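You operate a simulated robot arm through the tools that you are given. There is no shell and no other tool. Be economical: measure what you need, move in short steps, check, and stop when the job is done.

You are at the controls of a simulated robot arm. One attempt, no reset.

Task
Set a rivet in each of the strip's three holes.
Fine: slide the carrier by its knob, one stroke a hole, fingers out from under the die, lever up at the end.

Only the result counts: the job must be done as asked and must still hold three seconds after the hand-in. Knocking over, shifting, dropping, spilling or breaking anything else fails it.

Robot
A 7-joint arm with a two-finger parallel gripper, fixed in place. Base frame: the origin is at the foot of the arm, x ahead of it, y to its left, z up. Readings come in m, rad, newtons and seconds.
With the tool pointing down near the work surface it reaches from about 0.32 to 0.74 m from the base axis. Its first joint turns from -2.007 to 2.007 rad. Payload 3.91 kg.
The tool frame sits at the grasp point between the pads (the TCP): z along the fingers, y along the line on which they close. The tips reach 0.03 m beyond it. The gripper opens to 0.11 m. The fingers are 0.02 m wide and 0.01 m thick; the gripper's body (0.048 by 0.112 m) begins 0.055 m behind the TCP.
Orientation is that of the tool frame in the base frame, as a unit quaternion [x, y, z, w]. With the fingers straight down and closing along the base's y, the tool's x points along the base's -x, its y along +y and its z along -z.

Tools
- The arm moves only by the tool send_rows. Its argument "deltas" is text: rows parted by semicolons, each of 7 numbers parted by spaces: the shift along the base's x, y, z in units of 30 mm (1.0 is 30 mm), then the turn, a rotation vector about the base's x, y, z in units of 8 degrees (1.0 is 8 degrees), then the finger opening in m, from 0 to 0.11. In form: tx ty tz ax ay az jaw; .... A call has 1 to 8 rows; each row shifts and turns the commanded pose from where the row before left it. A call with a number of a shift or a turn outside -1 to 1 is refused whole. Each row takes 0.2 s and may step no farther than 0.05 m and 0.15 rad from the row before; otherwise, or with a gripper value out of range, the whole call is refused. Where a pose cannot be reached the arm comes as near as it can. A force on the tool above 50 N (or 10 N above the force at the start of the call, whichever is more), or a blocked arm, ends the call early, and 0.2 s more pass. Each finger travels about 0.108 m/s and halts on what it meets, pressing with about 42 N; the grip force reading is that of the motor and also rises with nothing between the fingers. The clock runs only during rows and for 0.2 s after the last one: add rows that do not move to give the fingers time. The reply holds the time, the measured pose of the TCP, the force on the tool along the base axes, the opening and the grip force, in the units named above and with some noise.
- Cameras (640 x 400 px; columns grow to the right, rows downward): "scene" is fixed at [0.4005, 0.5009, 1.5776]; the picture's right is [0.45, 0.89, 0.00], its down [0.59, -0.30, -0.74] and it looks along [-0.66, 0.34, -0.67] (base axes); focal length 352 px, centre (320, 200). "wrist" rides on the gripper at [-0.036, 0, -0.057] in the tool frame; the picture's right is [0.00, -1.00, 0.00], its down [0.97, 0.00, -0.24] and it looks along [0.24, 0.00, 0.97] (tool axes); focal length 218 px, centre (320, 200). There is no depth. A picture from a camera that has moved, and an enlarged one, comes with that camera's place and axes in the base frame and with its lens.
- camera(camera): a new picture of that camera. The clock stands still meanwhile.
- lift_body(by): slides the trunk up (or, below 0, down) by that many m; the arm rides with it, the base frame stays. It gives what a move gives, with no picture.
- enlarge(camera, box): a new picture of the part [left, top, right, bottom] of that camera's present view, enlarged. The clock stands still meanwhile.
- sign_off(): hands the job in; it is judged then, once.

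Work in short steps. Places have to be worked out from the pictures, the camera data and where the tool is seen: move nearer, look again, correct. Check each grasp and each placing, and mend what went wrong. You have 120 turns and 68 pictures in all, those below and enlarged ones among them. Open the gripper and draw the arm clear of the work before you hand the job in, unless the task says otherwise; then end with one line.

The tools are called after "Request:" by a JSON object that holds its "method" and its "body". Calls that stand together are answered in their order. send_rows: Moves the arm, as the interface text tells. Its arguments: {"type":"object","properties":{"deltas":{"type":"string"}},"required":["deltas"]} The other tools are called the same way: lift_body (by) slides the trunk up or down; camera (camera) takes a picture; enlarge (camera, box) takes an enlarged picture of a part of a camera's view; sign_off () hands the job in.

At the start:

```text
t: 0.0
position: [0.0615, 0.528, 1.3412]
ee_rot: [0.0, 1.0, -0.001, 0.0]
force: [-0.9, 0.3, -0.3]
opening: 0.1101
grip_force: 0.1
trunk travel left (down, up): [-0.85, 0.14]
```

scene: 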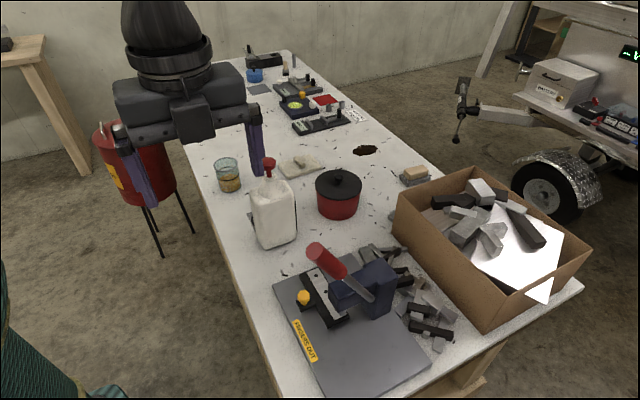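
wrist: 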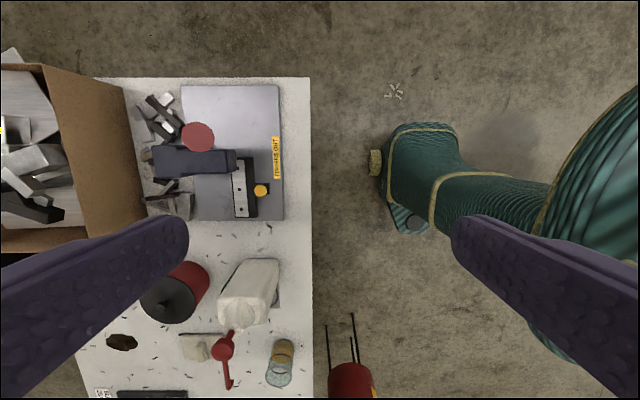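

I'll take a close look at the press in both views first.

Request:
{"method": "enlarge", "body": {"camera": "scene", "box": [260, 220, 460, 400]}}

Request:
{"method": "enlarge", "body": {"camera": "wrist", "box": [130, 70, 320, 230]}}

```text
2.22 times, centred on (360, 310) of scene
camera zoom: at [0.4005, 0.5009, 1.5776], right [0.45, 0.89, 0.0], down [0.59, -0.3, -0.74], along [-0.66, 0.34, -0.67], focal length 783 px, centre (231, -44)
```

zoom: 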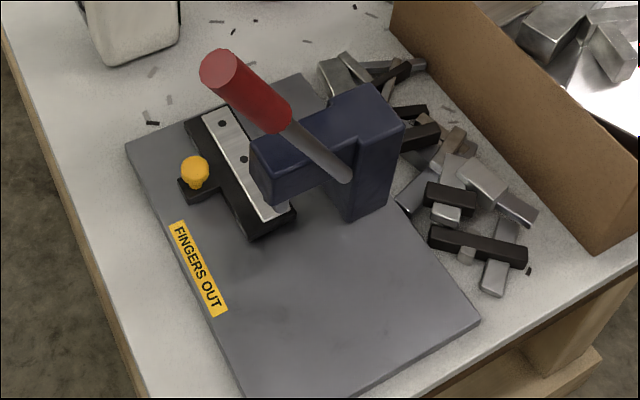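

```text
2.50 times, centred on (225, 150) of wrist
camera zoom: at [0.0989, 0.5266, 1.3998], right [0.0, -1.0, 0.0], down [-0.97, 0.0, 0.24], along [-0.24, 0.0, -0.97], focal length 546 px, centre (558, 325)
```

zoom: 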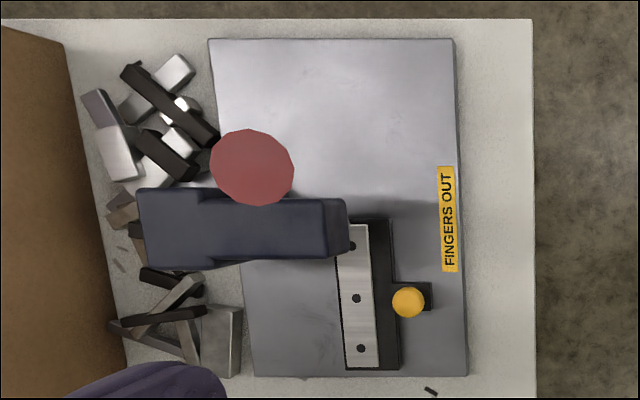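

From the two views I put the holes at about x = 0.05 / 0.00 / -0.05, y = 0.714, and the knob at (0.00, 0.664). The head spans x = 0.05–0.09 and the lever grip ends near (0.107, 0.643, 1.185). I'll turn the tool so it closes along x and back off a little, so I can tilt and look under the head.

Request:
{"method": "send_rows", "body": {"deltas": "0 -0.4 0 0 0 1 0.11;0 -0.4 0 0 0 1 0.11;0 -0.4 0 0 0 1 0.11;0 -0.4 0 0 0 1 0.11;0 -0.4 0 0 0 1 0.11;0 -0.4 0 0 0 1 0.11;0 0 0 0 0 1 0.11;0 0 0 0 0 1 0.11"}}

```text
t: 1.8
position: [0.0632, 0.4552, 1.3429]
ee_rot: [-0.531, 0.847, 0.0, 0.001]
force: [0.4, 0.4, -0.2]
opening: 0.11
grip_force: 0.0
trunk travel left (down, up): [-0.85, 0.14]
```

The turn is going as planned. I'll finish it, then start tilting toward +y.

Request:
{"method": "send_rows", "body": {"deltas": "0 0 0 0 0 1 0.11;0 0 0 0 0 1 0.11;0 0 0 0 0 1 0.11;0 0 -0.5 1 0 0.25 0.11;0 0 -0.5 1 0 0 0.11;0 0 -0.5 1 0 0 0.11;0 0 -0.5 1 0 0 0.11;0 0 -0.5 1 0 0 0.11"}}

Request:
{"method": "camera", "body": {"camera": "wrist"}}

```text
t: 3.6
position: [0.061, 0.4567, 1.2694]
ee_rot: [-0.668, 0.668, 0.232, 0.233]
force: [0.0, 0.4, 0.5]
opening: 0.11
grip_force: 0.0
trunk travel left (down, up): [-0.85, 0.14]
```

```text
63 pictures are left
camera wrist: at [0.0623, 0.4482, 1.3357], right [1.0, 0.0, 0.0], down [0.0, -0.91, -0.41], along [0.0, 0.41, -0.91], focal length 218 px, centre (320, 200)
```

wrist: 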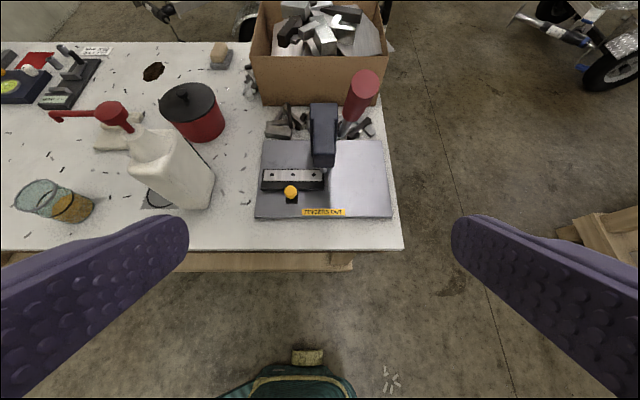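

This gives a natural view. I'll go lower and tilt more to see the die under the head.

Request:
{"method": "send_rows", "body": {"deltas": "0 -0.6 -1 1 0 0 0.11;0 -0.6 -1 1 0 0 0.11;0 -0.6 -1 1 0 0 0.11;0 0 -1 0 0 0 0.11;0 0 -1 0 0 0 0.11;0 0 -1 0 0 0 0.11;0 0 -0.5 0 0 0 0.11"}}

Request:
{"method": "camera", "body": {"camera": "wrist"}}

```text
t: 5.2
position: [0.0645, 0.4664, 1.081]
ee_rot: [0.6, -0.6, -0.375, -0.374]
force: [0.7, -0.2, 0.3]
opening: 0.1102
grip_force: 0.0
out of reach, approached as far as the arm can: row 2, 3
trunk travel left (down, up): [-0.85, 0.14]
```

```text
62 pictures are left
camera wrist: at [0.0646, 0.4305, 1.1382], right [1.0, 0.0, 0.0], down [0.0, -0.64, -0.77], along [0.0, 0.77, -0.64], focal length 218 px, centre (320, 200)
```

wrist: 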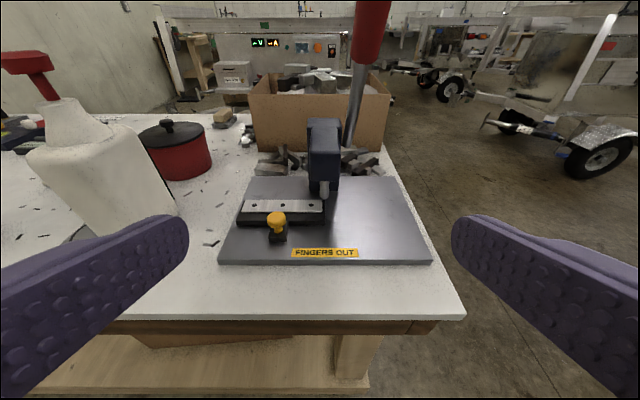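

Request:
{"method": "enlarge", "body": {"camera": "wrist", "box": [215, 110, 375, 270]}}

```text
2.50 times, centred on (295, 190) of wrist
camera zoom: at [0.0646, 0.4305, 1.1382], right [1.0, 0.0, 0.0], down [0.0, -0.64, -0.77], along [0.0, 0.77, -0.64], focal length 546 px, centre (382, 225)
```

zoom: 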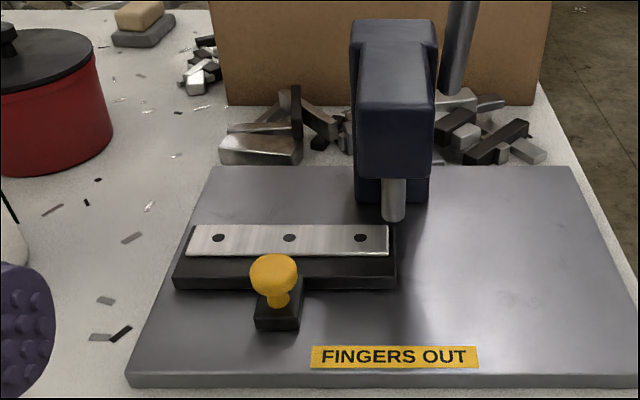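

The punch is at x ≈ 0.0725, with hole 1 at ≈0.049, hole 2 at ≈0.000 and hole 3 at ≈-0.05. The knob cap is about 28 mm across, centred near (0.001, 0.664, 0.908). I'll bring the tool to a pre-grasp pose tilted about 48°.

Request:
{"method": "send_rows", "body": {"deltas": "-0.53 0.9 -0.72 -1 0 0 0.06;-0.53 0.9 -0.72 -1 0 0 0.06;-0.53 0.9 -0.72 0 0 0 0.06;-0.53 0.9 -0.72 0 0 0 0.06;0 0 0 0 0 0 0.06"}}

Request:
{"method": "camera", "body": {"camera": "wrist"}}

```text
t: 6.4
position: [0.0022, 0.5738, 0.9939]
ee_rot: [0.646, -0.646, -0.289, -0.287]
force: [-0.4, -0.1, 0.1]
opening: 0.0598
grip_force: 0.1
trunk travel left (down, up): [-0.85, 0.14]
```

```text
60 pictures are left
camera wrist: at [0.003, 0.5557, 1.0598], right [1.0, 0.0, 0.0], down [0.0, -0.83, -0.56], along [0.0, 0.56, -0.83], focal length 218 px, centre (320, 200)
```

wrist: 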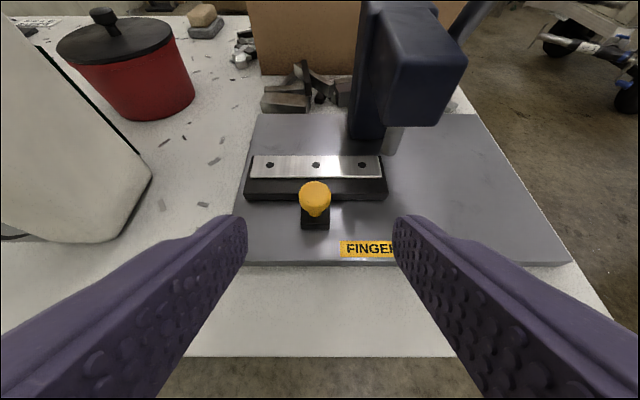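

The knob cap is confirmed near (0.000, 0.664, 0.907) and the fingers straddle it. I'll advance along the tool axis until the fingertips sit beside the cap.

Request:
{"method": "send_rows", "body": {"deltas": "-0.03 0.88 -0.83 0 0 0 0.06;-0.03 0.88 -0.83 0 0 0 0.06;-0.03 0.88 -0.83 0 0 0 0.06;0 0 0 0 0 0 0.06"}}

Request:
{"method": "camera", "body": {"camera": "wrist"}}

Request:
{"method": "enlarge", "body": {"camera": "scene", "box": [260, 220, 420, 340]}}

```text
t: 7.4
position: [0.0006, 0.6513, 0.9199]
ee_rot: [0.646, -0.646, -0.288, -0.287]
force: [-0.2, 1.3, -0.3]
opening: 0.0599
grip_force: 0.1
trunk travel left (down, up): [-0.85, 0.14]
```

```text
59 pictures are left
camera wrist: at [0.0006, 0.6332, 0.9848], right [1.0, 0.0, 0.0], down [0.0, -0.83, -0.56], along [0.0, 0.56, -0.83], focal length 218 px, centre (320, 200)
```

wrist: 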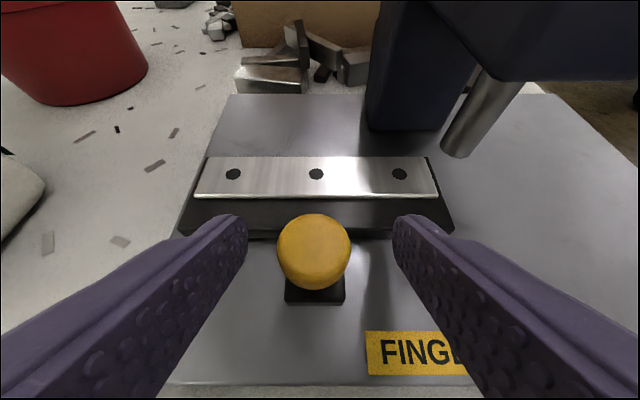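

```text
3.33 times, centred on (340, 280) of scene
camera zoom: at [0.4005, 0.5009, 1.5776], right [0.45, 0.89, 0.0], down [0.59, -0.3, -0.74], along [-0.66, 0.34, -0.67], focal length 1174 px, centre (253, -67)
```

zoom: 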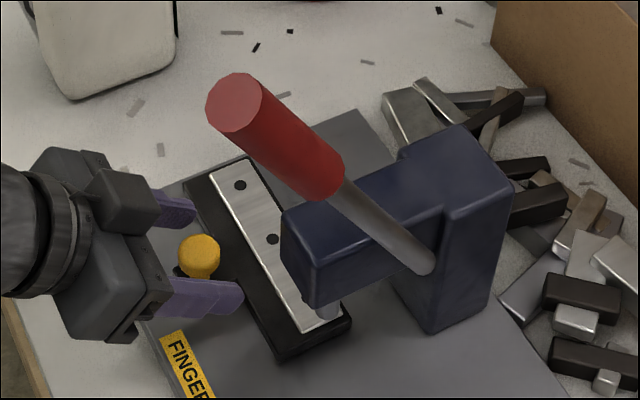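

The fingers straddle the cap, so I'll close on it.

Request:
{"method": "send_rows", "body": {"deltas": "0 0 0 0 0 0 0.03;0 0 0 0 0 0 0.015;0 0 0 0 0 0 0.015;0 0 0 0 0 0 0.015"}}

Request:
{"method": "camera", "body": {"camera": "wrist"}}

```text
t: 8.4
position: [-0.0009, 0.6539, 0.9195]
ee_rot: [-0.646, 0.646, 0.289, 0.287]
force: [0.5, 0.4, -1.4]
opening: 0.027
grip_force: 45.0
trunk travel left (down, up): [-0.85, 0.14]
```

```text
57 pictures are left
camera wrist: at [0.0006, 0.6336, 0.9846], right [1.0, 0.0, 0.0], down [0.0, -0.83, -0.56], along [0.0, 0.56, -0.83], focal length 218 px, centre (320, 200)
```

wrist: 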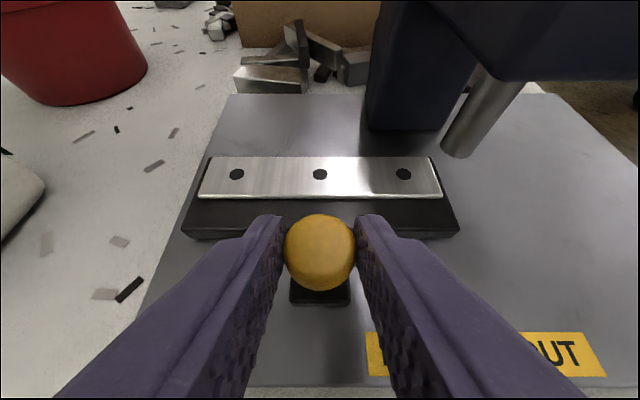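

I have the knob (27 mm opening) and hole 2 lines up with the tool's x. I'll slide about +23 mm to bring hole 1 under the punch.

Request:
{"method": "send_rows", "body": {"deltas": "0.25 0 0 0 0 0 0.015;0.25 0 0 0 0 0 0.015;0.25 0 0 0 0 0 0.015;0 0 0 0 0 0 0.015"}}

Request:
{"method": "enlarge", "body": {"camera": "wrist", "box": [180, 80, 500, 280]}}

```text
t: 9.4
position: [0.0204, 0.6505, 0.919]
ee_rot: [0.646, -0.646, -0.288, -0.286]
force: [-0.6, -7.0, -2.1]
opening: 0.0271
grip_force: 45.5
trunk travel left (down, up): [-0.85, 0.14]
```

```text
2.00 times, centred on (340, 180) of wrist
camera zoom: at [0.0212, 0.6338, 0.9846], right [1.0, 0.0, 0.0], down [0.0, -0.83, -0.56], along [0.0, 0.56, -0.83], focal length 436 px, centre (280, 240)
```

zoom: 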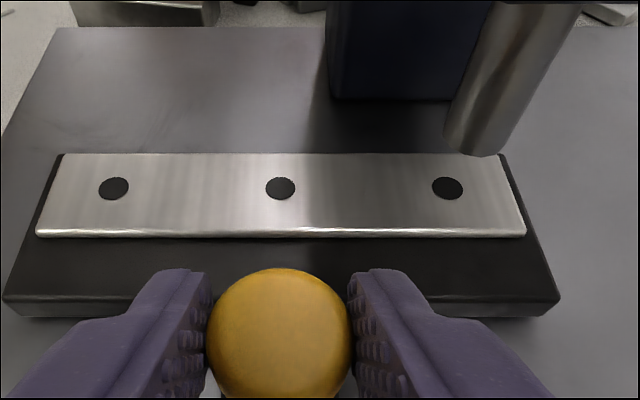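

The carrier follows the tool. I'll zoom in on the punch against hole 1 from both cameras.

Request:
{"method": "enlarge", "body": {"camera": "wrist", "box": [370, 80, 470, 200]}}

Request:
{"method": "enlarge", "body": {"camera": "scene", "box": [310, 270, 370, 320]}}

```text
3.33 times, centred on (420, 140) of wrist
camera zoom: at [0.0212, 0.6338, 0.9846], right [1.0, 0.0, 0.0], down [0.0, -0.83, -0.56], along [0.0, 0.56, -0.83], focal length 728 px, centre (-13, 400)
```

zoom: 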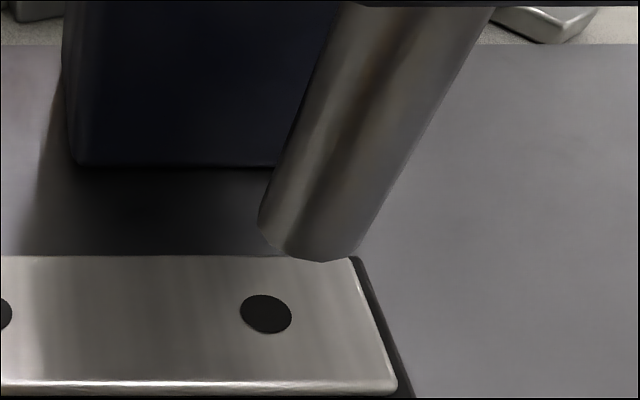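

```text
8.00 times, centred on (340, 295) of scene
camera zoom: at [0.4005, 0.5009, 1.5776], right [0.45, 0.89, 0.0], down [0.59, -0.3, -0.74], along [-0.66, 0.34, -0.67], focal length 2819 px, centre (160, -560)
```

zoom: 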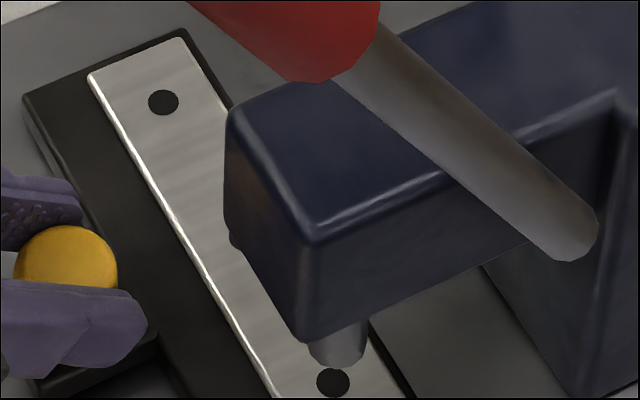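

The two views agree on alignment to within 1 mm (scene suggests +1 mm, wrist about 0). I'll release, back off, and look straight on from x ≈ 0.07 to confirm.

Request:
{"method": "send_rows", "body": {"deltas": "0 0 0 0 0 0 0.05;0 0 0 0 0 0 0.06;0 -0.88 0.83 0 0 0 0.06;0 -0.88 0.83 0 0 0 0.06;0.83 -0.6 0 1 0 0 0.06;0.83 -0.6 0 1 0 0 0.06;0 0 0 0 0 0 0.06"}}

Request:
{"method": "camera", "body": {"camera": "wrist"}}

```text
t: 11.0
position: [0.0689, 0.563, 0.9699]
ee_rot: [0.601, -0.599, -0.376, -0.373]
force: [0.9, 0.0, 0.5]
opening: 0.0601
grip_force: 0.0
trunk travel left (down, up): [-0.85, 0.14]
```

```text
53 pictures are left
camera wrist: at [0.0689, 0.5269, 1.0283], right [1.0, 0.0, 0.0], down [0.0, -0.64, -0.77], along [0.0, 0.77, -0.64], focal length 218 px, centre (320, 200)
```

wrist: 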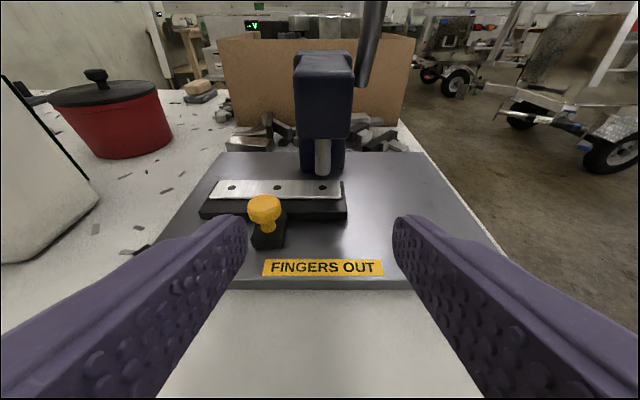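

Request:
{"method": "enlarge", "body": {"camera": "wrist", "box": [285, 145, 365, 205]}}

```text
6.67 times, centred on (325, 175) of wrist
camera zoom: at [0.0689, 0.5269, 1.0283], right [1.0, 0.0, 0.0], down [0.0, -0.64, -0.77], along [0.0, 0.77, -0.64], focal length 1455 px, centre (287, 367)
```

zoom: 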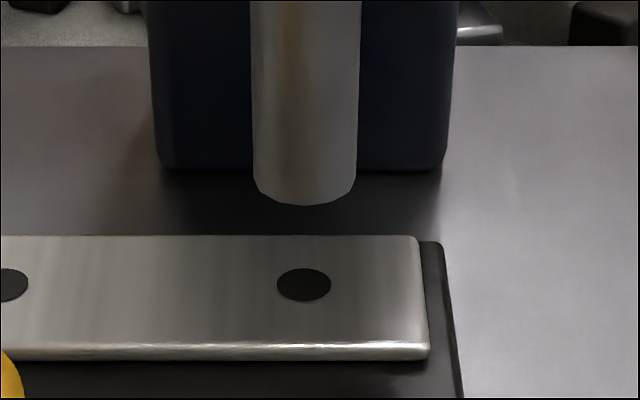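

The punch and hole 1 centres agree within 0.2 mm, and the fingers are clear. Next I'll back away and come up above the lever grip, with the tool axis in line with the lever (about 30° tilt).

Request:
{"method": "send_rows", "body": {"deltas": "0 -1 0.8 0 0 0 0.09;0 -1 0.8 0 0 0 0.09;0.3 0 1 0 0 0 0.09;0.3 0 1 -1 0 0 0.09;0.3 0 1 -1 0 0 0.09;0.3 0 1 -1 0 0 0.09;0 0 1 -1 0 0 0.09;0 0 1 -0.3 0 0 0.09"}}

Request:
{"method": "send_rows", "body": {"deltas": "0 0.6 1 0 0 0 0.09;0 0.6 1 0 0 0 0.09;0 0.6 0.5 0 0 0 0.09;0 0 0 0 0 0 0.09"}}

Request:
{"method": "camera", "body": {"camera": "wrist"}}

```text
t: 12.8
position: [0.1053, 0.5031, 1.1975]
ee_rot: [-0.683, 0.684, 0.182, 0.18]
force: [-0.2, 0.8, -0.6]
opening: 0.09
grip_force: 0.1
trunk travel left (down, up): [-0.85, 0.14]
```

```text
t: 13.8
position: [0.1055, 0.5574, 1.2735]
ee_rot: [-0.683, 0.684, 0.182, 0.18]
force: [0.4, -0.1, 0.4]
opening: 0.0898
grip_force: 0.1
trunk travel left (down, up): [-0.85, 0.14]
```

```text
51 pictures are left
camera wrist: at [0.1062, 0.56, 1.3415], right [1.0, 0.0, 0.0], down [0.0, -0.96, -0.27], along [0.0, 0.27, -0.96], focal length 218 px, centre (320, 200)
```

wrist: 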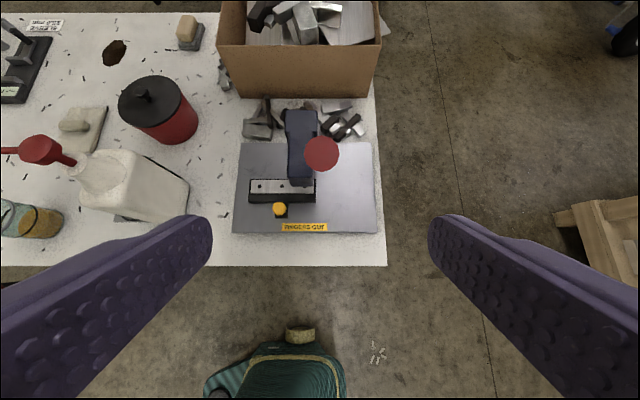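

The grip end is at (0.107, 0.643, 1.185), seen nearly end-on, which matches my estimate. I'll come in along the lever axis, straddling the grip.

Request:
{"method": "send_rows", "body": {"deltas": "0.05 0.69 -0.5 0 0 0 0.07;0 0.69 -0.5 0 0 0 0.07;0 0.69 -0.5 0 0 0 0.07;0 0.38 -0.68 0 0 0 0.07;0 0.38 -0.68 0 0 0 0.07;0 0.38 -0.68 0 0 0 0.07;0 0 0 0 0 0 0.07"}}

Request:
{"method": "camera", "body": {"camera": "wrist"}}

Request:
{"method": "enlarge", "body": {"camera": "scene", "box": [230, 180, 430, 330]}}

```text
t: 15.4
position: [0.1077, 0.656, 1.1683]
ee_rot: [0.684, -0.684, -0.182, -0.179]
force: [-0.4, -0.4, -0.1]
opening: 0.0699
grip_force: 0.0
trunk travel left (down, up): [-0.85, 0.14]
```

```text
50 pictures are left
camera wrist: at [0.1084, 0.6585, 1.2357], right [1.0, 0.0, 0.0], down [0.0, -0.96, -0.27], along [0.0, 0.27, -0.96], focal length 218 px, centre (320, 200)
```

wrist: 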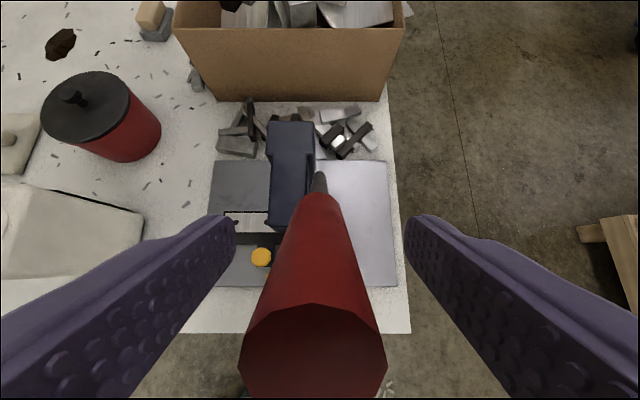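

```text
2.67 times, centred on (330, 255) of scene
camera zoom: at [0.4005, 0.5009, 1.5776], right [0.45, 0.89, 0.0], down [0.59, -0.3, -0.74], along [-0.66, 0.34, -0.67], focal length 940 px, centre (293, 53)
```

zoom: 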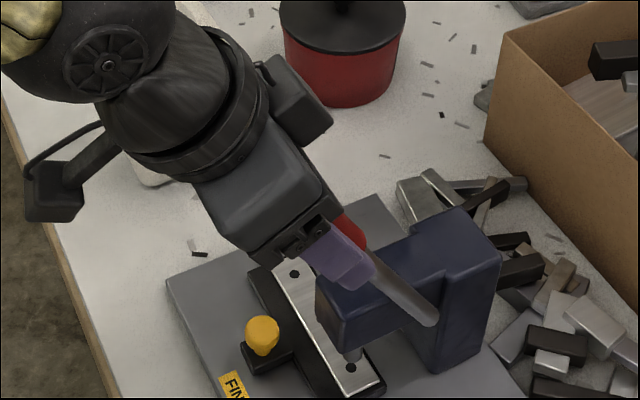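

The grip lies between the fingers, so I'll close.

Request:
{"method": "send_rows", "body": {"deltas": "0 0 0 0 0 0 0.04;0 0 0 0 0 0 0.015;0 0 0 0 0 0 0.015;0 0 0 0 0 0 0.015"}}

```text
t: 16.4
position: [0.106, 0.6562, 1.1673]
ee_rot: [0.684, -0.683, -0.182, -0.18]
force: [-5.9, 0.3, -2.2]
opening: 0.0276
grip_force: 45.2
trunk travel left (down, up): [-0.85, 0.14]
```

The grip is held at 27.6 mm. I'll swing the lever about its pivot, near (y 0.771, z 0.964), in 4° steps, starting with three to check the pivot.

Request:
{"method": "send_rows", "body": {"deltas": "-0.04 -0.463 -0.283 0.5 0 0 0.015;0 -0.443 -0.317 0.5 0 0 0.015;0 -0.42 -0.347 0.5 0 0 0.015;0 0 0 0 0 0 0.015"}}

Request:
{"method": "enlarge", "body": {"camera": "scene", "box": [230, 180, 430, 330]}}

```text
t: 17.4
position: [0.1063, 0.6172, 1.1411]
ee_rot: [-0.659, 0.661, 0.253, 0.253]
force: [0.4, 4.7, 9.0]
opening: 0.0278
grip_force: 44.8
trunk travel left (down, up): [-0.85, 0.14]
```

```text
2.67 times, centred on (330, 255) of scene
camera zoom: at [0.4005, 0.5009, 1.5776], right [0.45, 0.89, 0.0], down [0.59, -0.3, -0.74], along [-0.66, 0.34, -0.67], focal length 940 px, centre (293, 53)
```

zoom: 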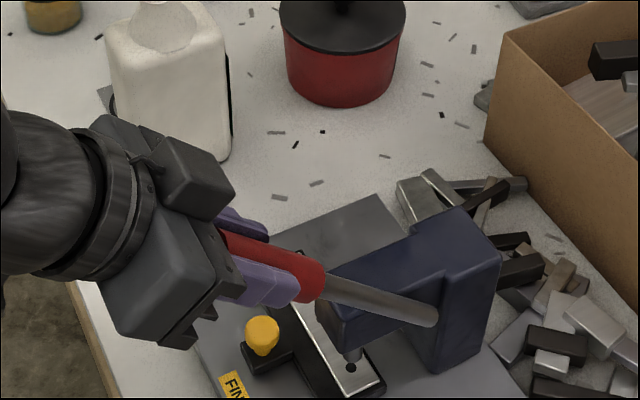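

The lever follows with only about 10 N, so I'll continue the arc.

Request:
{"method": "send_rows", "body": {"deltas": "0 -0.393 -0.373 0.5 0 0 0.015;0 -0.367 -0.4 0.5 0 0 0.015;0 -0.34 -0.427 0.5 0 0 0.015;0 0 0 0 0 0 0.015"}}

Request:
{"method": "enlarge", "body": {"camera": "scene", "box": [230, 180, 430, 330]}}

```text
t: 18.4
position: [0.1062, 0.583, 1.1016]
ee_rot: [-0.631, 0.631, 0.32, 0.318]
force: [4.3, 9.3, 4.6]
opening: 0.028
grip_force: 45.0
trunk travel left (down, up): [-0.85, 0.14]
```

```text
2.67 times, centred on (330, 255) of scene
camera zoom: at [0.4005, 0.5009, 1.5776], right [0.45, 0.89, 0.0], down [0.59, -0.3, -0.74], along [-0.66, 0.34, -0.67], focal length 940 px, centre (293, 53)
```

zoom: 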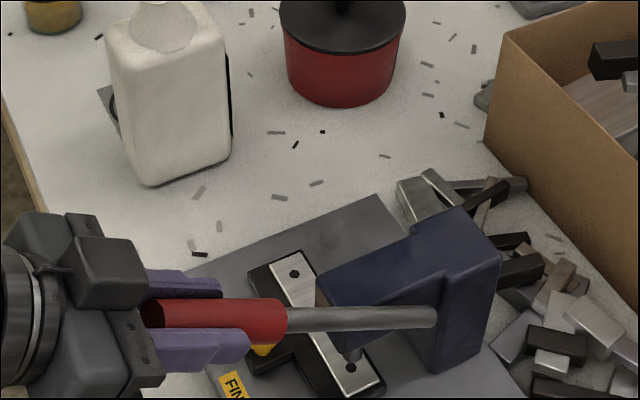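

Continuing; the punch is coming down.

Request:
{"method": "send_rows", "body": {"deltas": "0 -0.307 -0.447 0.5 0 0 0.015;0 -0.277 -0.47 0.5 0 0 0.015;0 -0.243 -0.487 0.5 0 0 0.015;0 0 0 0 0 0 0.015"}}

Request:
{"method": "enlarge", "body": {"camera": "scene", "box": [230, 200, 410, 335]}}

```text
t: 19.4
position: [0.1066, 0.5609, 1.0607]
ee_rot: [0.594, -0.594, -0.384, -0.382]
force: [3.0, 24.4, -1.7]
opening: 0.0279
grip_force: 44.9
trunk travel left (down, up): [-0.85, 0.14]
```

```text
2.96 times, centred on (320, 268) of scene
camera zoom: at [0.4005, 0.5009, 1.5776], right [0.45, 0.89, 0.0], down [0.59, -0.3, -0.74], along [-0.66, 0.34, -0.67], focal length 1044 px, centre (320, 0)
```

zoom: 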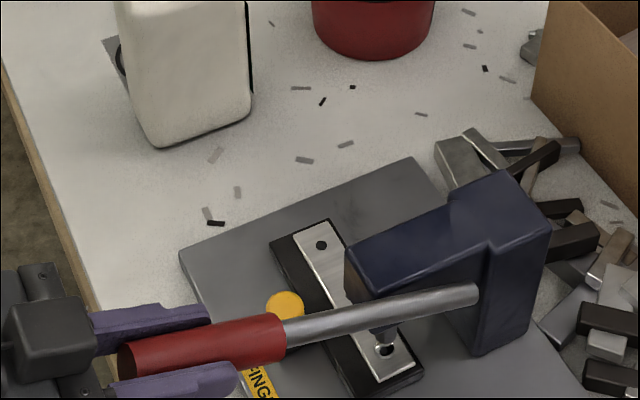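

A +24 N radial pull shows I'm overextending outward a little. I'll ease the y shift and continue down.

Request:
{"method": "send_rows", "body": {"deltas": "0 -0.02 -0.49 0.5 0 0 0.015;0 0 -0.5 0.5 0 0 0.015;0 0 0 0 0 0 0.015"}}

Request:
{"method": "enlarge", "body": {"camera": "scene", "box": [230, 220, 410, 355]}}

```text
t: 20.2
position: [0.1061, 0.5538, 1.0364]
ee_rot: [-0.564, 0.565, 0.427, 0.426]
force: [10.1, -5.8, 34.2]
opening: 0.0278
grip_force: 45.2
trunk travel left (down, up): [-0.85, 0.14]
```

```text
2.96 times, centred on (320, 288) of scene
camera zoom: at [0.4005, 0.5009, 1.5776], right [0.45, 0.89, 0.0], down [0.59, -0.3, -0.74], along [-0.66, 0.34, -0.67], focal length 1044 px, centre (320, -59)
```

zoom: 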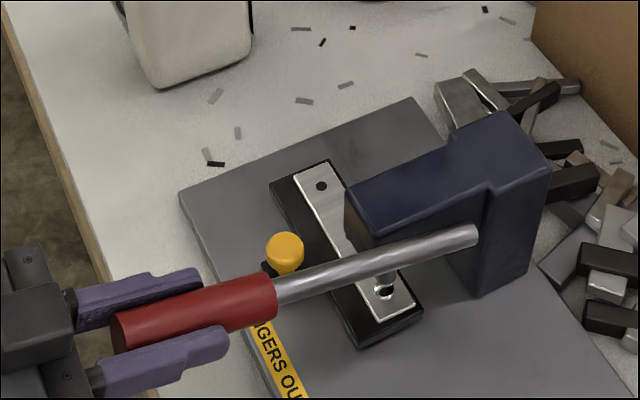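

Resistance has risen to 34 N. I'll check the punch and hole.

Request:
{"method": "enlarge", "body": {"camera": "scene", "box": [320, 290, 380, 335]}}

```text
8.89 times, centred on (350, 312) of scene
camera zoom: at [0.4005, 0.5009, 1.5776], right [0.45, 0.89, 0.0], down [0.59, -0.3, -0.74], along [-0.66, 0.34, -0.67], focal length 3132 px, centre (53, -800)
```

zoom: 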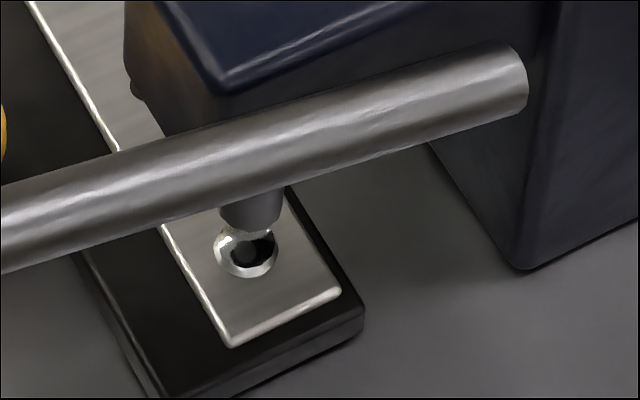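

A shiny rivet head now shows in hole 1. One small extra push will make sure of full stroke before returning the lever.

Request:
{"method": "send_rows", "body": {"deltas": "0 0 -0.25 0.25 0 0 0.015;0 0 0 0 0 0 0.015"}}

```text
t: 20.8
position: [0.1059, 0.5547, 1.0281]
ee_rot: [0.557, -0.556, -0.437, -0.436]
force: [8.4, -1.6, 35.9]
opening: 0.0279
grip_force: 45.0
trunk travel left (down, up): [-0.85, 0.14]
```

It moved 8 mm with no rise in force, so this isn't the stop yet. I'll continue.

Request:
{"method": "send_rows", "body": {"deltas": "0 0.02 -0.3 0.3 0 0 0.015;0 0.02 -0.3 0.3 0 0 0.015;0 0 0 0 0 0 0.015"}}

Request:
{"method": "enlarge", "body": {"camera": "scene", "box": [250, 245, 390, 350]}}

```text
t: 21.6
position: [0.1055, 0.5576, 1.0043]
ee_rot: [0.541, -0.541, -0.456, -0.455]
force: [0.0, 0.7, -0.2]
opening: 0.0147
grip_force: 0.0
trunk travel left (down, up): [-0.85, 0.14]
```

```text
3.81 times, centred on (320, 298) of scene
camera zoom: at [0.4005, 0.5009, 1.5776], right [0.45, 0.89, 0.0], down [0.59, -0.3, -0.74], along [-0.66, 0.34, -0.67], focal length 1342 px, centre (320, -171)
```

zoom: 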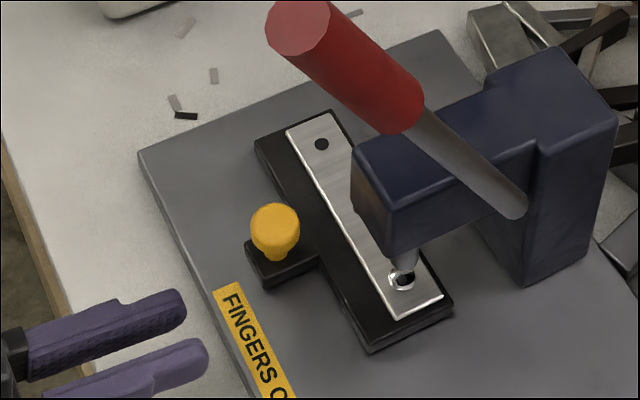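

The grip slipped at the stop and the sprung lever returned to up, so hole 1 has had one stroke and shows its rivet. Now I'll go back to the knob pre-grasp pose.

Request:
{"method": "send_rows", "body": {"deltas": "-0.7 -0.2 0.2 -1 0 0 0.06;-0.7 0 0 -1 0 0 0.06;-0.7 0 0 -1 0 0 0.06;-0.7 0.5 -0.3 -1 0 0 0.06;0 0 0 0 0 0 0.06"}}

Request:
{"method": "camera", "body": {"camera": "wrist"}}

Request:
{"method": "enlarge", "body": {"camera": "wrist", "box": [330, 130, 430, 200]}}

```text
t: 22.8
position: [0.021, 0.5654, 1.0018]
ee_rot: [-0.645, 0.645, 0.29, 0.289]
force: [0.9, 0.4, -0.1]
opening: 0.0599
grip_force: 0.1
trunk travel left (down, up): [-0.85, 0.14]
```

```text
42 pictures are left
camera wrist: at [0.022, 0.5469, 1.0685], right [1.0, 0.0, 0.0], down [0.0, -0.82, -0.57], along [0.0, 0.57, -0.82], focal length 218 px, centre (320, 200)
```

wrist: 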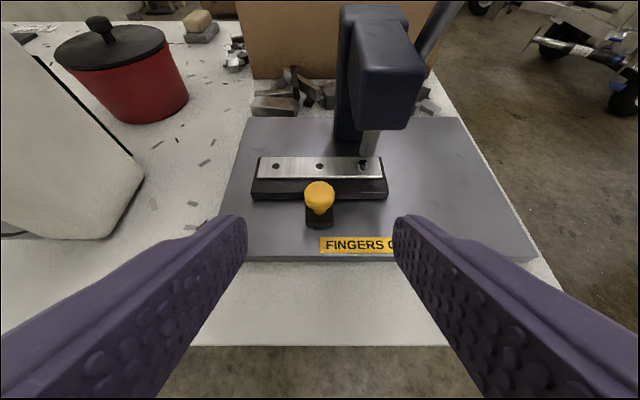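

```text
5.71 times, centred on (380, 165) of wrist
camera zoom: at [0.022, 0.5469, 1.0685], right [1.0, 0.0, 0.0], down [0.0, -0.82, -0.57], along [0.0, 0.57, -0.82], focal length 1247 px, centre (-23, 400)
```

zoom: 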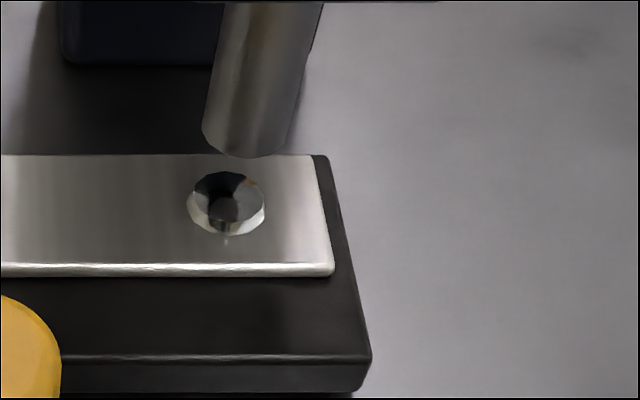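

The rivet head is set in hole 1. I'll advance to the knob and grip it again.

Request:
{"method": "send_rows", "body": {"deltas": "0 0.96 -0.92 0 0 0 0.06;0 0.96 -0.92 0 0 0 0.06;0 0.96 -0.92 0 0 0 0.06;0 0 0 0 0 0 0.06;0 0 0 0 0 0 0.03;0 0 0 0 0 0 0.015;0 0 0 0 0 0 0.015;0 0 0 0 0 0 0.015"}}

Request:
{"method": "camera", "body": {"camera": "wrist"}}

```text
t: 24.6
position: [0.0198, 0.6541, 0.9209]
ee_rot: [-0.645, 0.645, 0.29, 0.289]
force: [-0.8, -0.1, -0.7]
opening: 0.027
grip_force: 45.6
trunk travel left (down, up): [-0.85, 0.14]
```

```text
40 pictures are left
camera wrist: at [0.0217, 0.6347, 0.9863], right [1.0, 0.0, 0.0], down [0.0, -0.82, -0.57], along [0.0, 0.57, -0.82], focal length 218 px, centre (320, 200)
```

wrist: 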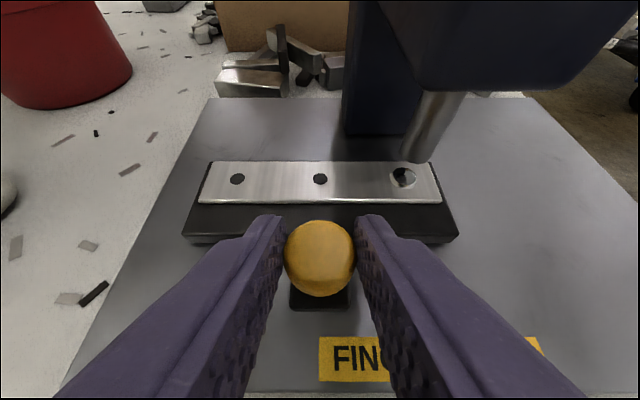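

Gripped, with hole 2 lined up with the tool. I'll slide +49 mm to put hole 2 under the punch.

Request:
{"method": "send_rows", "body": {"deltas": "0.4075 0 0 0 0 0 0.015;0.4075 0 0 0 0 0 0.015;0.4075 0 0 0 0 0 0.015;0.4075 0 0 0 0 0 0.015;0 0 0 0 0 0 0.015"}}

Request:
{"method": "camera", "body": {"camera": "wrist"}}

Request:
{"method": "enlarge", "body": {"camera": "wrist", "box": [270, 90, 370, 200]}}

```text
t: 25.8
position: [0.0702, 0.6543, 0.9211]
ee_rot: [0.645, -0.645, -0.291, -0.289]
force: [-1.1, 7.8, -1.6]
opening: 0.0269
grip_force: 44.8
trunk travel left (down, up): [-0.85, 0.14]
```

```text
39 pictures are left
camera wrist: at [0.0718, 0.6345, 0.9863], right [1.0, 0.0, 0.0], down [0.0, -0.82, -0.57], along [0.0, 0.57, -0.82], focal length 218 px, centre (320, 200)
```

wrist: 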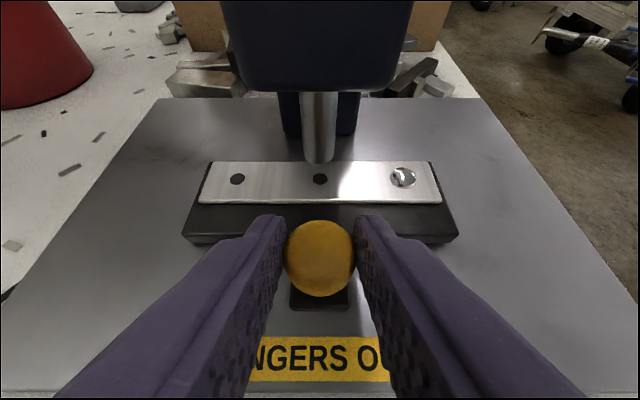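

```text
3.64 times, centred on (320, 145) of wrist
camera zoom: at [0.0718, 0.6345, 0.9863], right [1.0, 0.0, 0.0], down [0.0, -0.82, -0.57], along [0.0, 0.57, -0.82], focal length 794 px, centre (320, 400)
```

zoom: 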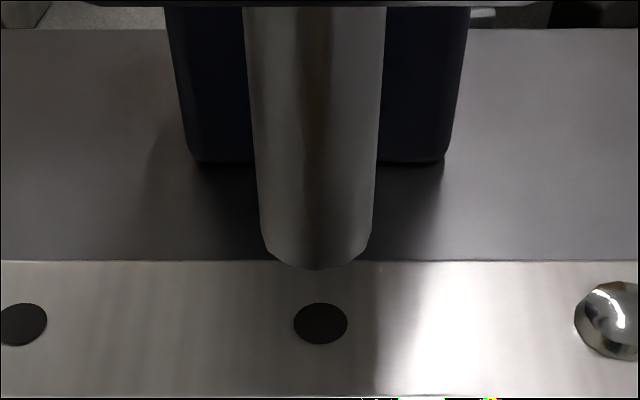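

Hole 2 is only about 0.6 mm past the punch. I'll nudge it back 0.6 mm, release and back away along the tool axis.

Request:
{"method": "send_rows", "body": {"deltas": "-0.02 0 0 0 0 0 0.015;0 0 0 0 0 0 0.015;0 0 0 0 0 0 0.05;0 0 0 0 0 0 0.06;0 -0.88 0.83 0 0 0 0.06;0 -0.88 0.83 0 0 0 0.06;0 -0.88 0.83 0 0 0 0.06;0 0 0 0 0 0 0.06"}}

Request:
{"method": "enlarge", "body": {"camera": "wrist", "box": [270, 130, 370, 200]}}

```text
t: 27.6
position: [0.0693, 0.5777, 0.9945]
ee_rot: [-0.645, 0.645, 0.29, 0.289]
force: [0.1, 0.5, 0.6]
opening: 0.0601
grip_force: 0.1
trunk travel left (down, up): [-0.85, 0.14]
```

```text
5.71 times, centred on (320, 165) of wrist
camera zoom: at [0.0709, 0.558, 1.0605], right [1.0, 0.0, 0.0], down [0.0, -0.82, -0.57], along [0.0, 0.57, -0.82], focal length 1247 px, centre (320, 400)
```

zoom: 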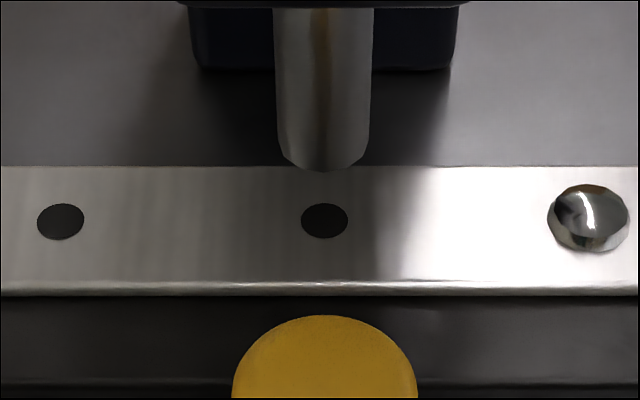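

Hole 2 is centred under the punch and the fingers are out. I'll go back up to the lever by the same route. Refitting the earlier positions puts the pivot at about (y 0.744, z 0.997) with a radius of 0.192.

Request:
{"method": "send_rows", "body": {"deltas": "0 -1 0.6 0 0 0 0.07;0.3 -1 1 0 0 0 0.07;0.3 0 1 -1 0 0 0.07;0.3 0 1 -1 0 0 0.07;0.3 0 1 -0.32 0 0 0.07;0 0 1 0 0 0 0.07;0 0.6 1 0 0 0 0.07;0 0.6 1 0 0 0 0.07"}}

Request:
{"method": "send_rows", "body": {"deltas": "0 0 0.85 0 0 0 0.07;0 0.1 0.85 0 0 0 0.07;0 0 0 0 0 0 0.07"}}

Request:
{"method": "camera", "body": {"camera": "wrist"}}

```text
t: 29.4
position: [0.105, 0.5507, 1.2206]
ee_rot: [-0.683, 0.684, 0.183, 0.181]
force: [0.4, -0.7, -0.1]
opening: 0.07
grip_force: 0.0
trunk travel left (down, up): [-0.85, 0.14]
```

```text
t: 30.2
position: [0.1047, 0.5552, 1.2728]
ee_rot: [-0.683, 0.683, 0.183, 0.182]
force: [-0.9, -0.2, 0.5]
opening: 0.07
grip_force: 0.0
trunk travel left (down, up): [-0.85, 0.14]
```

```text
36 pictures are left
camera wrist: at [0.1067, 0.5577, 1.3415], right [1.0, 0.0, 0.0], down [0.0, -0.96, -0.27], along [0.0, 0.27, -0.96], focal length 218 px, centre (320, 200)
```

wrist: 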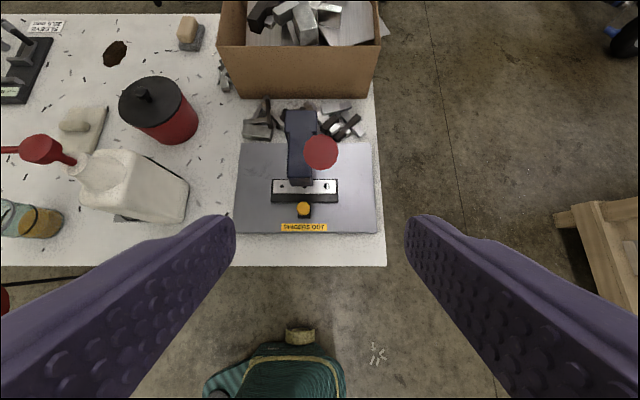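

The lever is up as before, so I'll approach along its axis and grip.

Request:
{"method": "send_rows", "body": {"deltas": "0.02 0.72 -0.5 0 0 0 0.07;0 0.72 -0.5 0 0 0 0.07;0 0.7 -0.5 0 0 0 0.07;0 0.4 -0.68 0 0 0 0.07;0 0.4 -0.68 0 0 0 0.07;0 0.4 -0.68 0 0 0 0.07;0 0 0 0 0 0 0.07"}}

Request:
{"method": "send_rows", "body": {"deltas": "0 0 0 0 0 0 0.04;0 0 0 0 0 0 0.015;0 0 0 0 0 0 0.015;0 0 0 0 0 0 0.015"}}

```text
t: 31.8
position: [0.1048, 0.6518, 1.1673]
ee_rot: [0.684, -0.683, -0.183, -0.181]
force: [-0.5, -1.0, -0.2]
opening: 0.0699
grip_force: 0.0
trunk travel left (down, up): [-0.85, 0.14]
```

```text
t: 32.8
position: [0.106, 0.6528, 1.1677]
ee_rot: [0.684, -0.683, -0.182, -0.181]
force: [-1.1, -0.1, -2.3]
opening: 0.0279
grip_force: 45.0
trunk travel left (down, up): [-0.85, 0.14]
```

The grip is held, so I'll swing the first five steps of the arc.

Request:
{"method": "send_rows", "body": {"deltas": "0 -0.513 -0.297 0.66 0 0 0.015;0 -0.483 -0.34 0.66 0 0 0.015;0 -0.45 -0.383 0.66 0 0 0.015;0 -0.413 -0.423 0.66 0 0 0.015;0 -0.37 -0.46 0.66 0 0 0.015;0 0 0 0 0 0 0.015"}}

```text
t: 34.2
position: [0.1057, 0.5859, 1.1087]
ee_rot: [-0.624, 0.624, 0.333, 0.332]
force: [1.5, -0.3, -3.6]
opening: 0.0279
grip_force: 45.1
trunk travel left (down, up): [-0.85, 0.14]
```

Radial force is near zero, so the pivot fit is good. I'll do the next four steps.

Request:
{"method": "send_rows", "body": {"deltas": "0 -0.33 -0.493 0.66 0 0 0.015;0 -0.28 -0.52 0.66 0 0 0.015;0 -0.233 -0.547 0.66 0 0 0.015;0 -0.18 -0.563 0.5 0 0 0.015;0 0 0 0 0 0 0.015"}}

Request:
{"method": "enlarge", "body": {"camera": "scene", "box": [250, 245, 390, 350]}}

```text
t: 35.4
position: [0.1056, 0.5555, 1.0492]
ee_rot: [0.556, -0.556, -0.438, -0.436]
force: [-3.1, -0.6, 7.2]
opening: 0.0276
grip_force: 45.1
trunk travel left (down, up): [-0.85, 0.14]
```

```text
3.81 times, centred on (320, 298) of scene
camera zoom: at [0.4005, 0.5009, 1.5776], right [0.45, 0.89, 0.0], down [0.59, -0.3, -0.74], along [-0.66, 0.34, -0.67], focal length 1342 px, centre (320, -171)
```

zoom: 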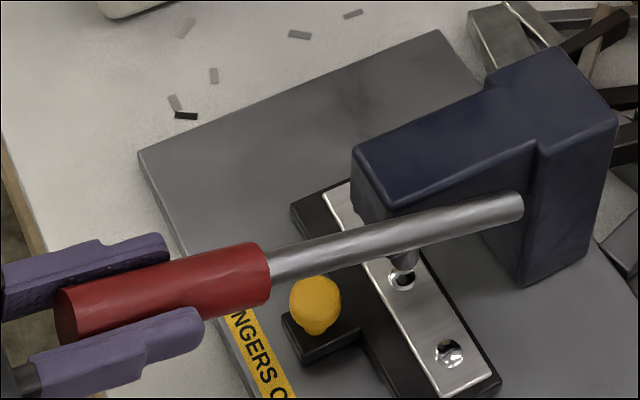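

Hole 2 already shows something shiny. I'll press a bit further to finish the stroke.

Request:
{"method": "send_rows", "body": {"deltas": "0 -0.1 -0.3 0.3 0 0 0.015;0 -0.07 -0.27 0.3 0 0 0.015;0 0 0 0 0 0 0.015"}}

Request:
{"method": "enlarge", "body": {"camera": "scene", "box": [320, 270, 380, 345]}}

```text
t: 36.2
position: [0.1052, 0.5496, 1.0324]
ee_rot: [0.537, -0.536, -0.461, -0.46]
force: [0.6, 1.7, 23.9]
opening: 0.0275
grip_force: 44.7
trunk travel left (down, up): [-0.85, 0.14]
```

```text
5.33 times, centred on (350, 308) of scene
camera zoom: at [0.4005, 0.5009, 1.5776], right [0.45, 0.89, 0.0], down [0.59, -0.3, -0.74], along [-0.66, 0.34, -0.67], focal length 1879 px, centre (160, -373)
```

zoom: 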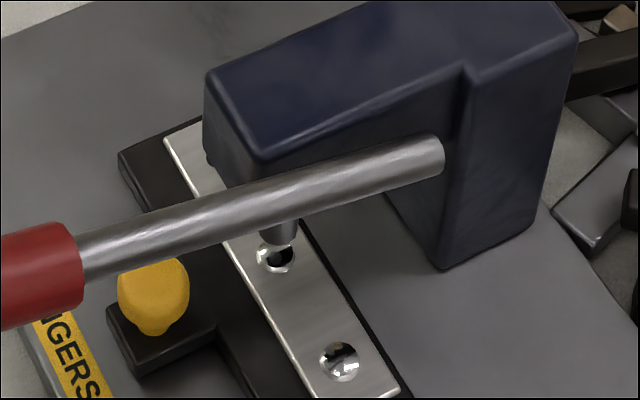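

The hole 2 rivet is set, so I'll bring the lever back up along the reverse arc.

Request:
{"method": "send_rows", "body": {"deltas": "0 0.17 0.57 -0.6 0 0 0.015;0 0.18 0.563 -0.5 0 0 0.015;0 0.233 0.547 -0.66 0 0 0.015;0 0.28 0.52 -0.66 0 0 0.015;0 0.33 0.493 -0.66 0 0 0.015;0 0.37 0.46 -0.66 0 0 0.015;0 0.413 0.423 -0.66 0 0 0.015;0 0 0 0 0 0 0.015"}}

Request:
{"method": "send_rows", "body": {"deltas": "0 0.45 0.383 -0.66 0 0 0.015;0 0.483 0.34 -0.66 0 0 0.015;0 0.45 0.27 -0.6 0 0 0.015;0 0 0 0 0 0 0.015"}}

```text
t: 38.0
position: [0.1064, 0.6102, 1.1375]
ee_rot: [-0.651, 0.652, 0.276, 0.275]
force: [6.1, 9.3, 5.0]
opening: 0.0281
grip_force: 45.1
trunk travel left (down, up): [-0.85, 0.14]
```

```text
t: 39.0
position: [0.1066, 0.6486, 1.1657]
ee_rot: [-0.683, 0.684, 0.182, 0.181]
force: [1.5, -17.6, -12.0]
opening: 0.0278
grip_force: 44.7
trunk travel left (down, up): [-0.85, 0.14]
```

The lever is at its upper stop. I'll release and back out along the lever axis.

Request:
{"method": "send_rows", "body": {"deltas": "0 0 0 0 0 0 0.05;0 0 0 0 0 0 0.07;0 -0.38 0.68 0 0 0 0.07;0 -0.38 0.68 0 0 0 0.07;0 -0.38 0.68 0 0 0 0.07;0 -0.8 0.3 0 0 0 0.07;0 -1 0 0 0 0 0.07;0 -1 -0.5 0 0 0 0.07"}}

```text
t: 40.8
position: [0.1076, 0.5324, 1.2241]
ee_rot: [-0.682, 0.683, 0.187, 0.185]
force: [-0.1, -0.8, -0.7]
opening: 0.0699
grip_force: 0.1
trunk travel left (down, up): [-0.85, 0.14]
```

Now down to the knob pre-grasp pose near x = 0.0705.

Request:
{"method": "send_rows", "body": {"deltas": "-0.3 -0.5 -1 0 0 0 0.06;-0.3 0 -1 0 0 0 0.06;-0.3 0 -1 1 0 0 0.06;-0.3 0 -1 1 0 0 0.06;0 0 -1 0.25 0 0 0.06;0 0.5 -1 0 0 0 0.06;0 0.7 -1 0 0 0 0.06;0 0.7 -0.5 0 0 0 0.06"}}

Request:
{"method": "camera", "body": {"camera": "wrist"}}

Request:
{"method": "enlarge", "body": {"camera": "wrist", "box": [270, 130, 400, 220]}}

```text
t: 42.6
position: [0.0704, 0.576, 0.9951]
ee_rot: [0.645, -0.645, -0.29, -0.288]
force: [-0.2, 0.4, -0.1]
opening: 0.06
grip_force: 0.0
trunk travel left (down, up): [-0.85, 0.14]
```

```text
33 pictures are left
camera wrist: at [0.0713, 0.5564, 1.0607], right [1.0, 0.0, 0.0], down [0.0, -0.82, -0.57], along [0.0, 0.57, -0.82], focal length 218 px, centre (320, 200)
```

wrist: 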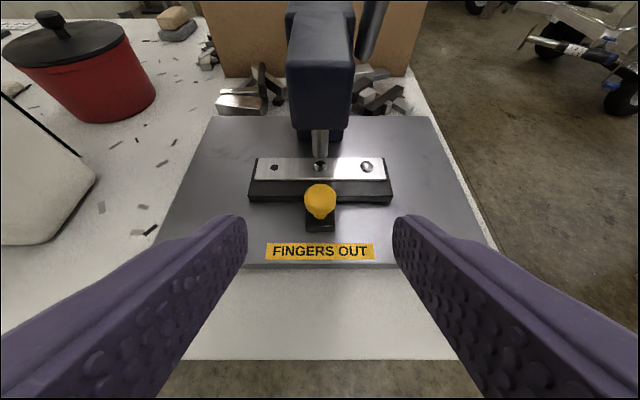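

```text
4.44 times, centred on (335, 175) of wrist
camera zoom: at [0.0713, 0.5564, 1.0607], right [1.0, 0.0, 0.0], down [0.0, -0.82, -0.57], along [0.0, 0.57, -0.82], focal length 970 px, centre (253, 311)
```

zoom: 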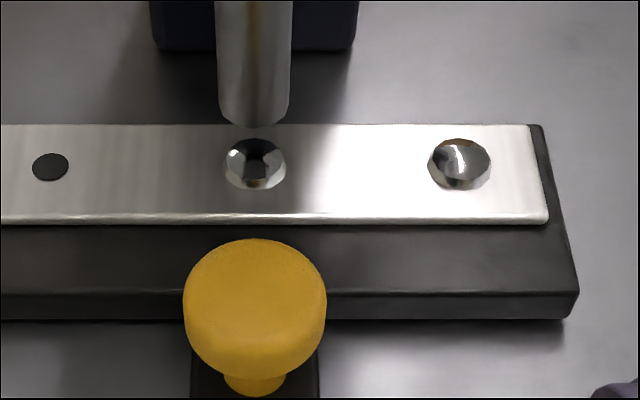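

Two rivets are set. I'll grip the knob again.

Request:
{"method": "send_rows", "body": {"deltas": "0 0.87 -0.82 0 0 0 0.06;0 0.87 -0.82 0 0 0 0.06;0 0.87 -0.82 0 0 0 0.06;0 0 0 0 0 0 0.06;0 0 0 0 0 0 0.03;0 0 0 0 0 0 0.015;0 0 0 0 0 0 0.015;0 0 0 0 0 0 0.015"}}

Request:
{"method": "camera", "body": {"camera": "wrist"}}

```text
t: 44.4
position: [0.0701, 0.6521, 0.9209]
ee_rot: [0.645, -0.645, -0.29, -0.289]
force: [-0.5, -0.4, -0.3]
opening: 0.0271
grip_force: 44.9
trunk travel left (down, up): [-0.85, 0.14]
```

```text
31 pictures are left
camera wrist: at [0.0713, 0.6331, 0.9868], right [1.0, 0.0, 0.0], down [0.0, -0.82, -0.57], along [0.0, 0.57, -0.82], focal length 218 px, centre (320, 200)
```

wrist: 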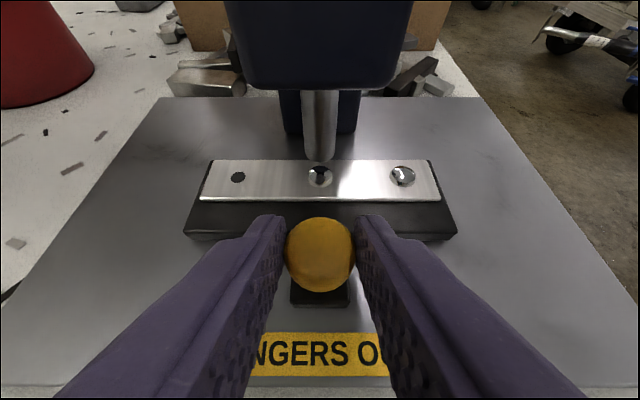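

I'll slide +49.2 mm for hole 3.

Request:
{"method": "send_rows", "body": {"deltas": "0.41 0 0 0 0 0 0.015;0.41 0 0 0 0 0 0.015;0.41 0 0 0 0 0 0.015;0.41 0 0 0 0 0 0.015;0 0 0 0 0 0 0.015"}}

Request:
{"method": "enlarge", "body": {"camera": "wrist", "box": [190, 80, 290, 200]}}

Request:
{"method": "enlarge", "body": {"camera": "scene", "box": [310, 270, 370, 320]}}

```text
t: 45.6
position: [0.1198, 0.6514, 0.922]
ee_rot: [-0.646, 0.646, 0.289, 0.287]
force: [-0.3, 4.9, -11.5]
opening: 0.0271
grip_force: 45.0
trunk travel left (down, up): [-0.85, 0.14]
```

```text
3.33 times, centred on (240, 140) of wrist
camera zoom: at [0.1209, 0.6333, 0.9869], right [1.0, 0.0, 0.0], down [0.0, -0.83, -0.56], along [0.0, 0.56, -0.83], focal length 728 px, centre (587, 400)
```

zoom: 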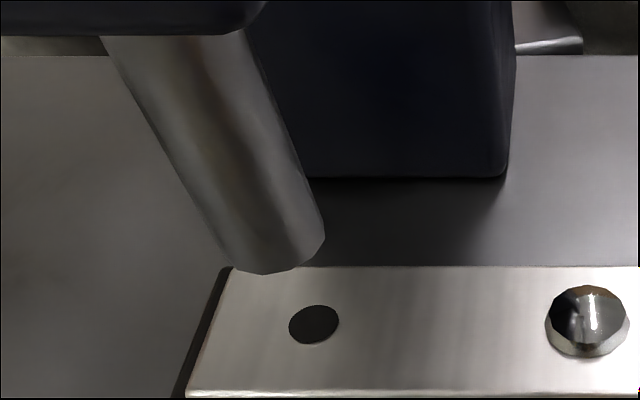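

```text
8.00 times, centred on (340, 295) of scene
camera zoom: at [0.4005, 0.5009, 1.5776], right [0.45, 0.89, 0.0], down [0.59, -0.3, -0.74], along [-0.66, 0.34, -0.67], focal length 2819 px, centre (160, -560)
```

zoom: 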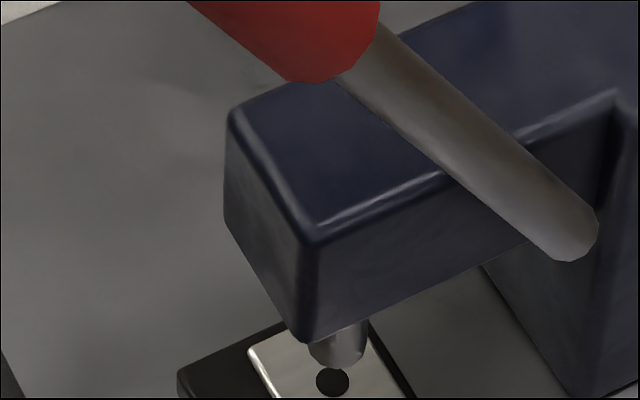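

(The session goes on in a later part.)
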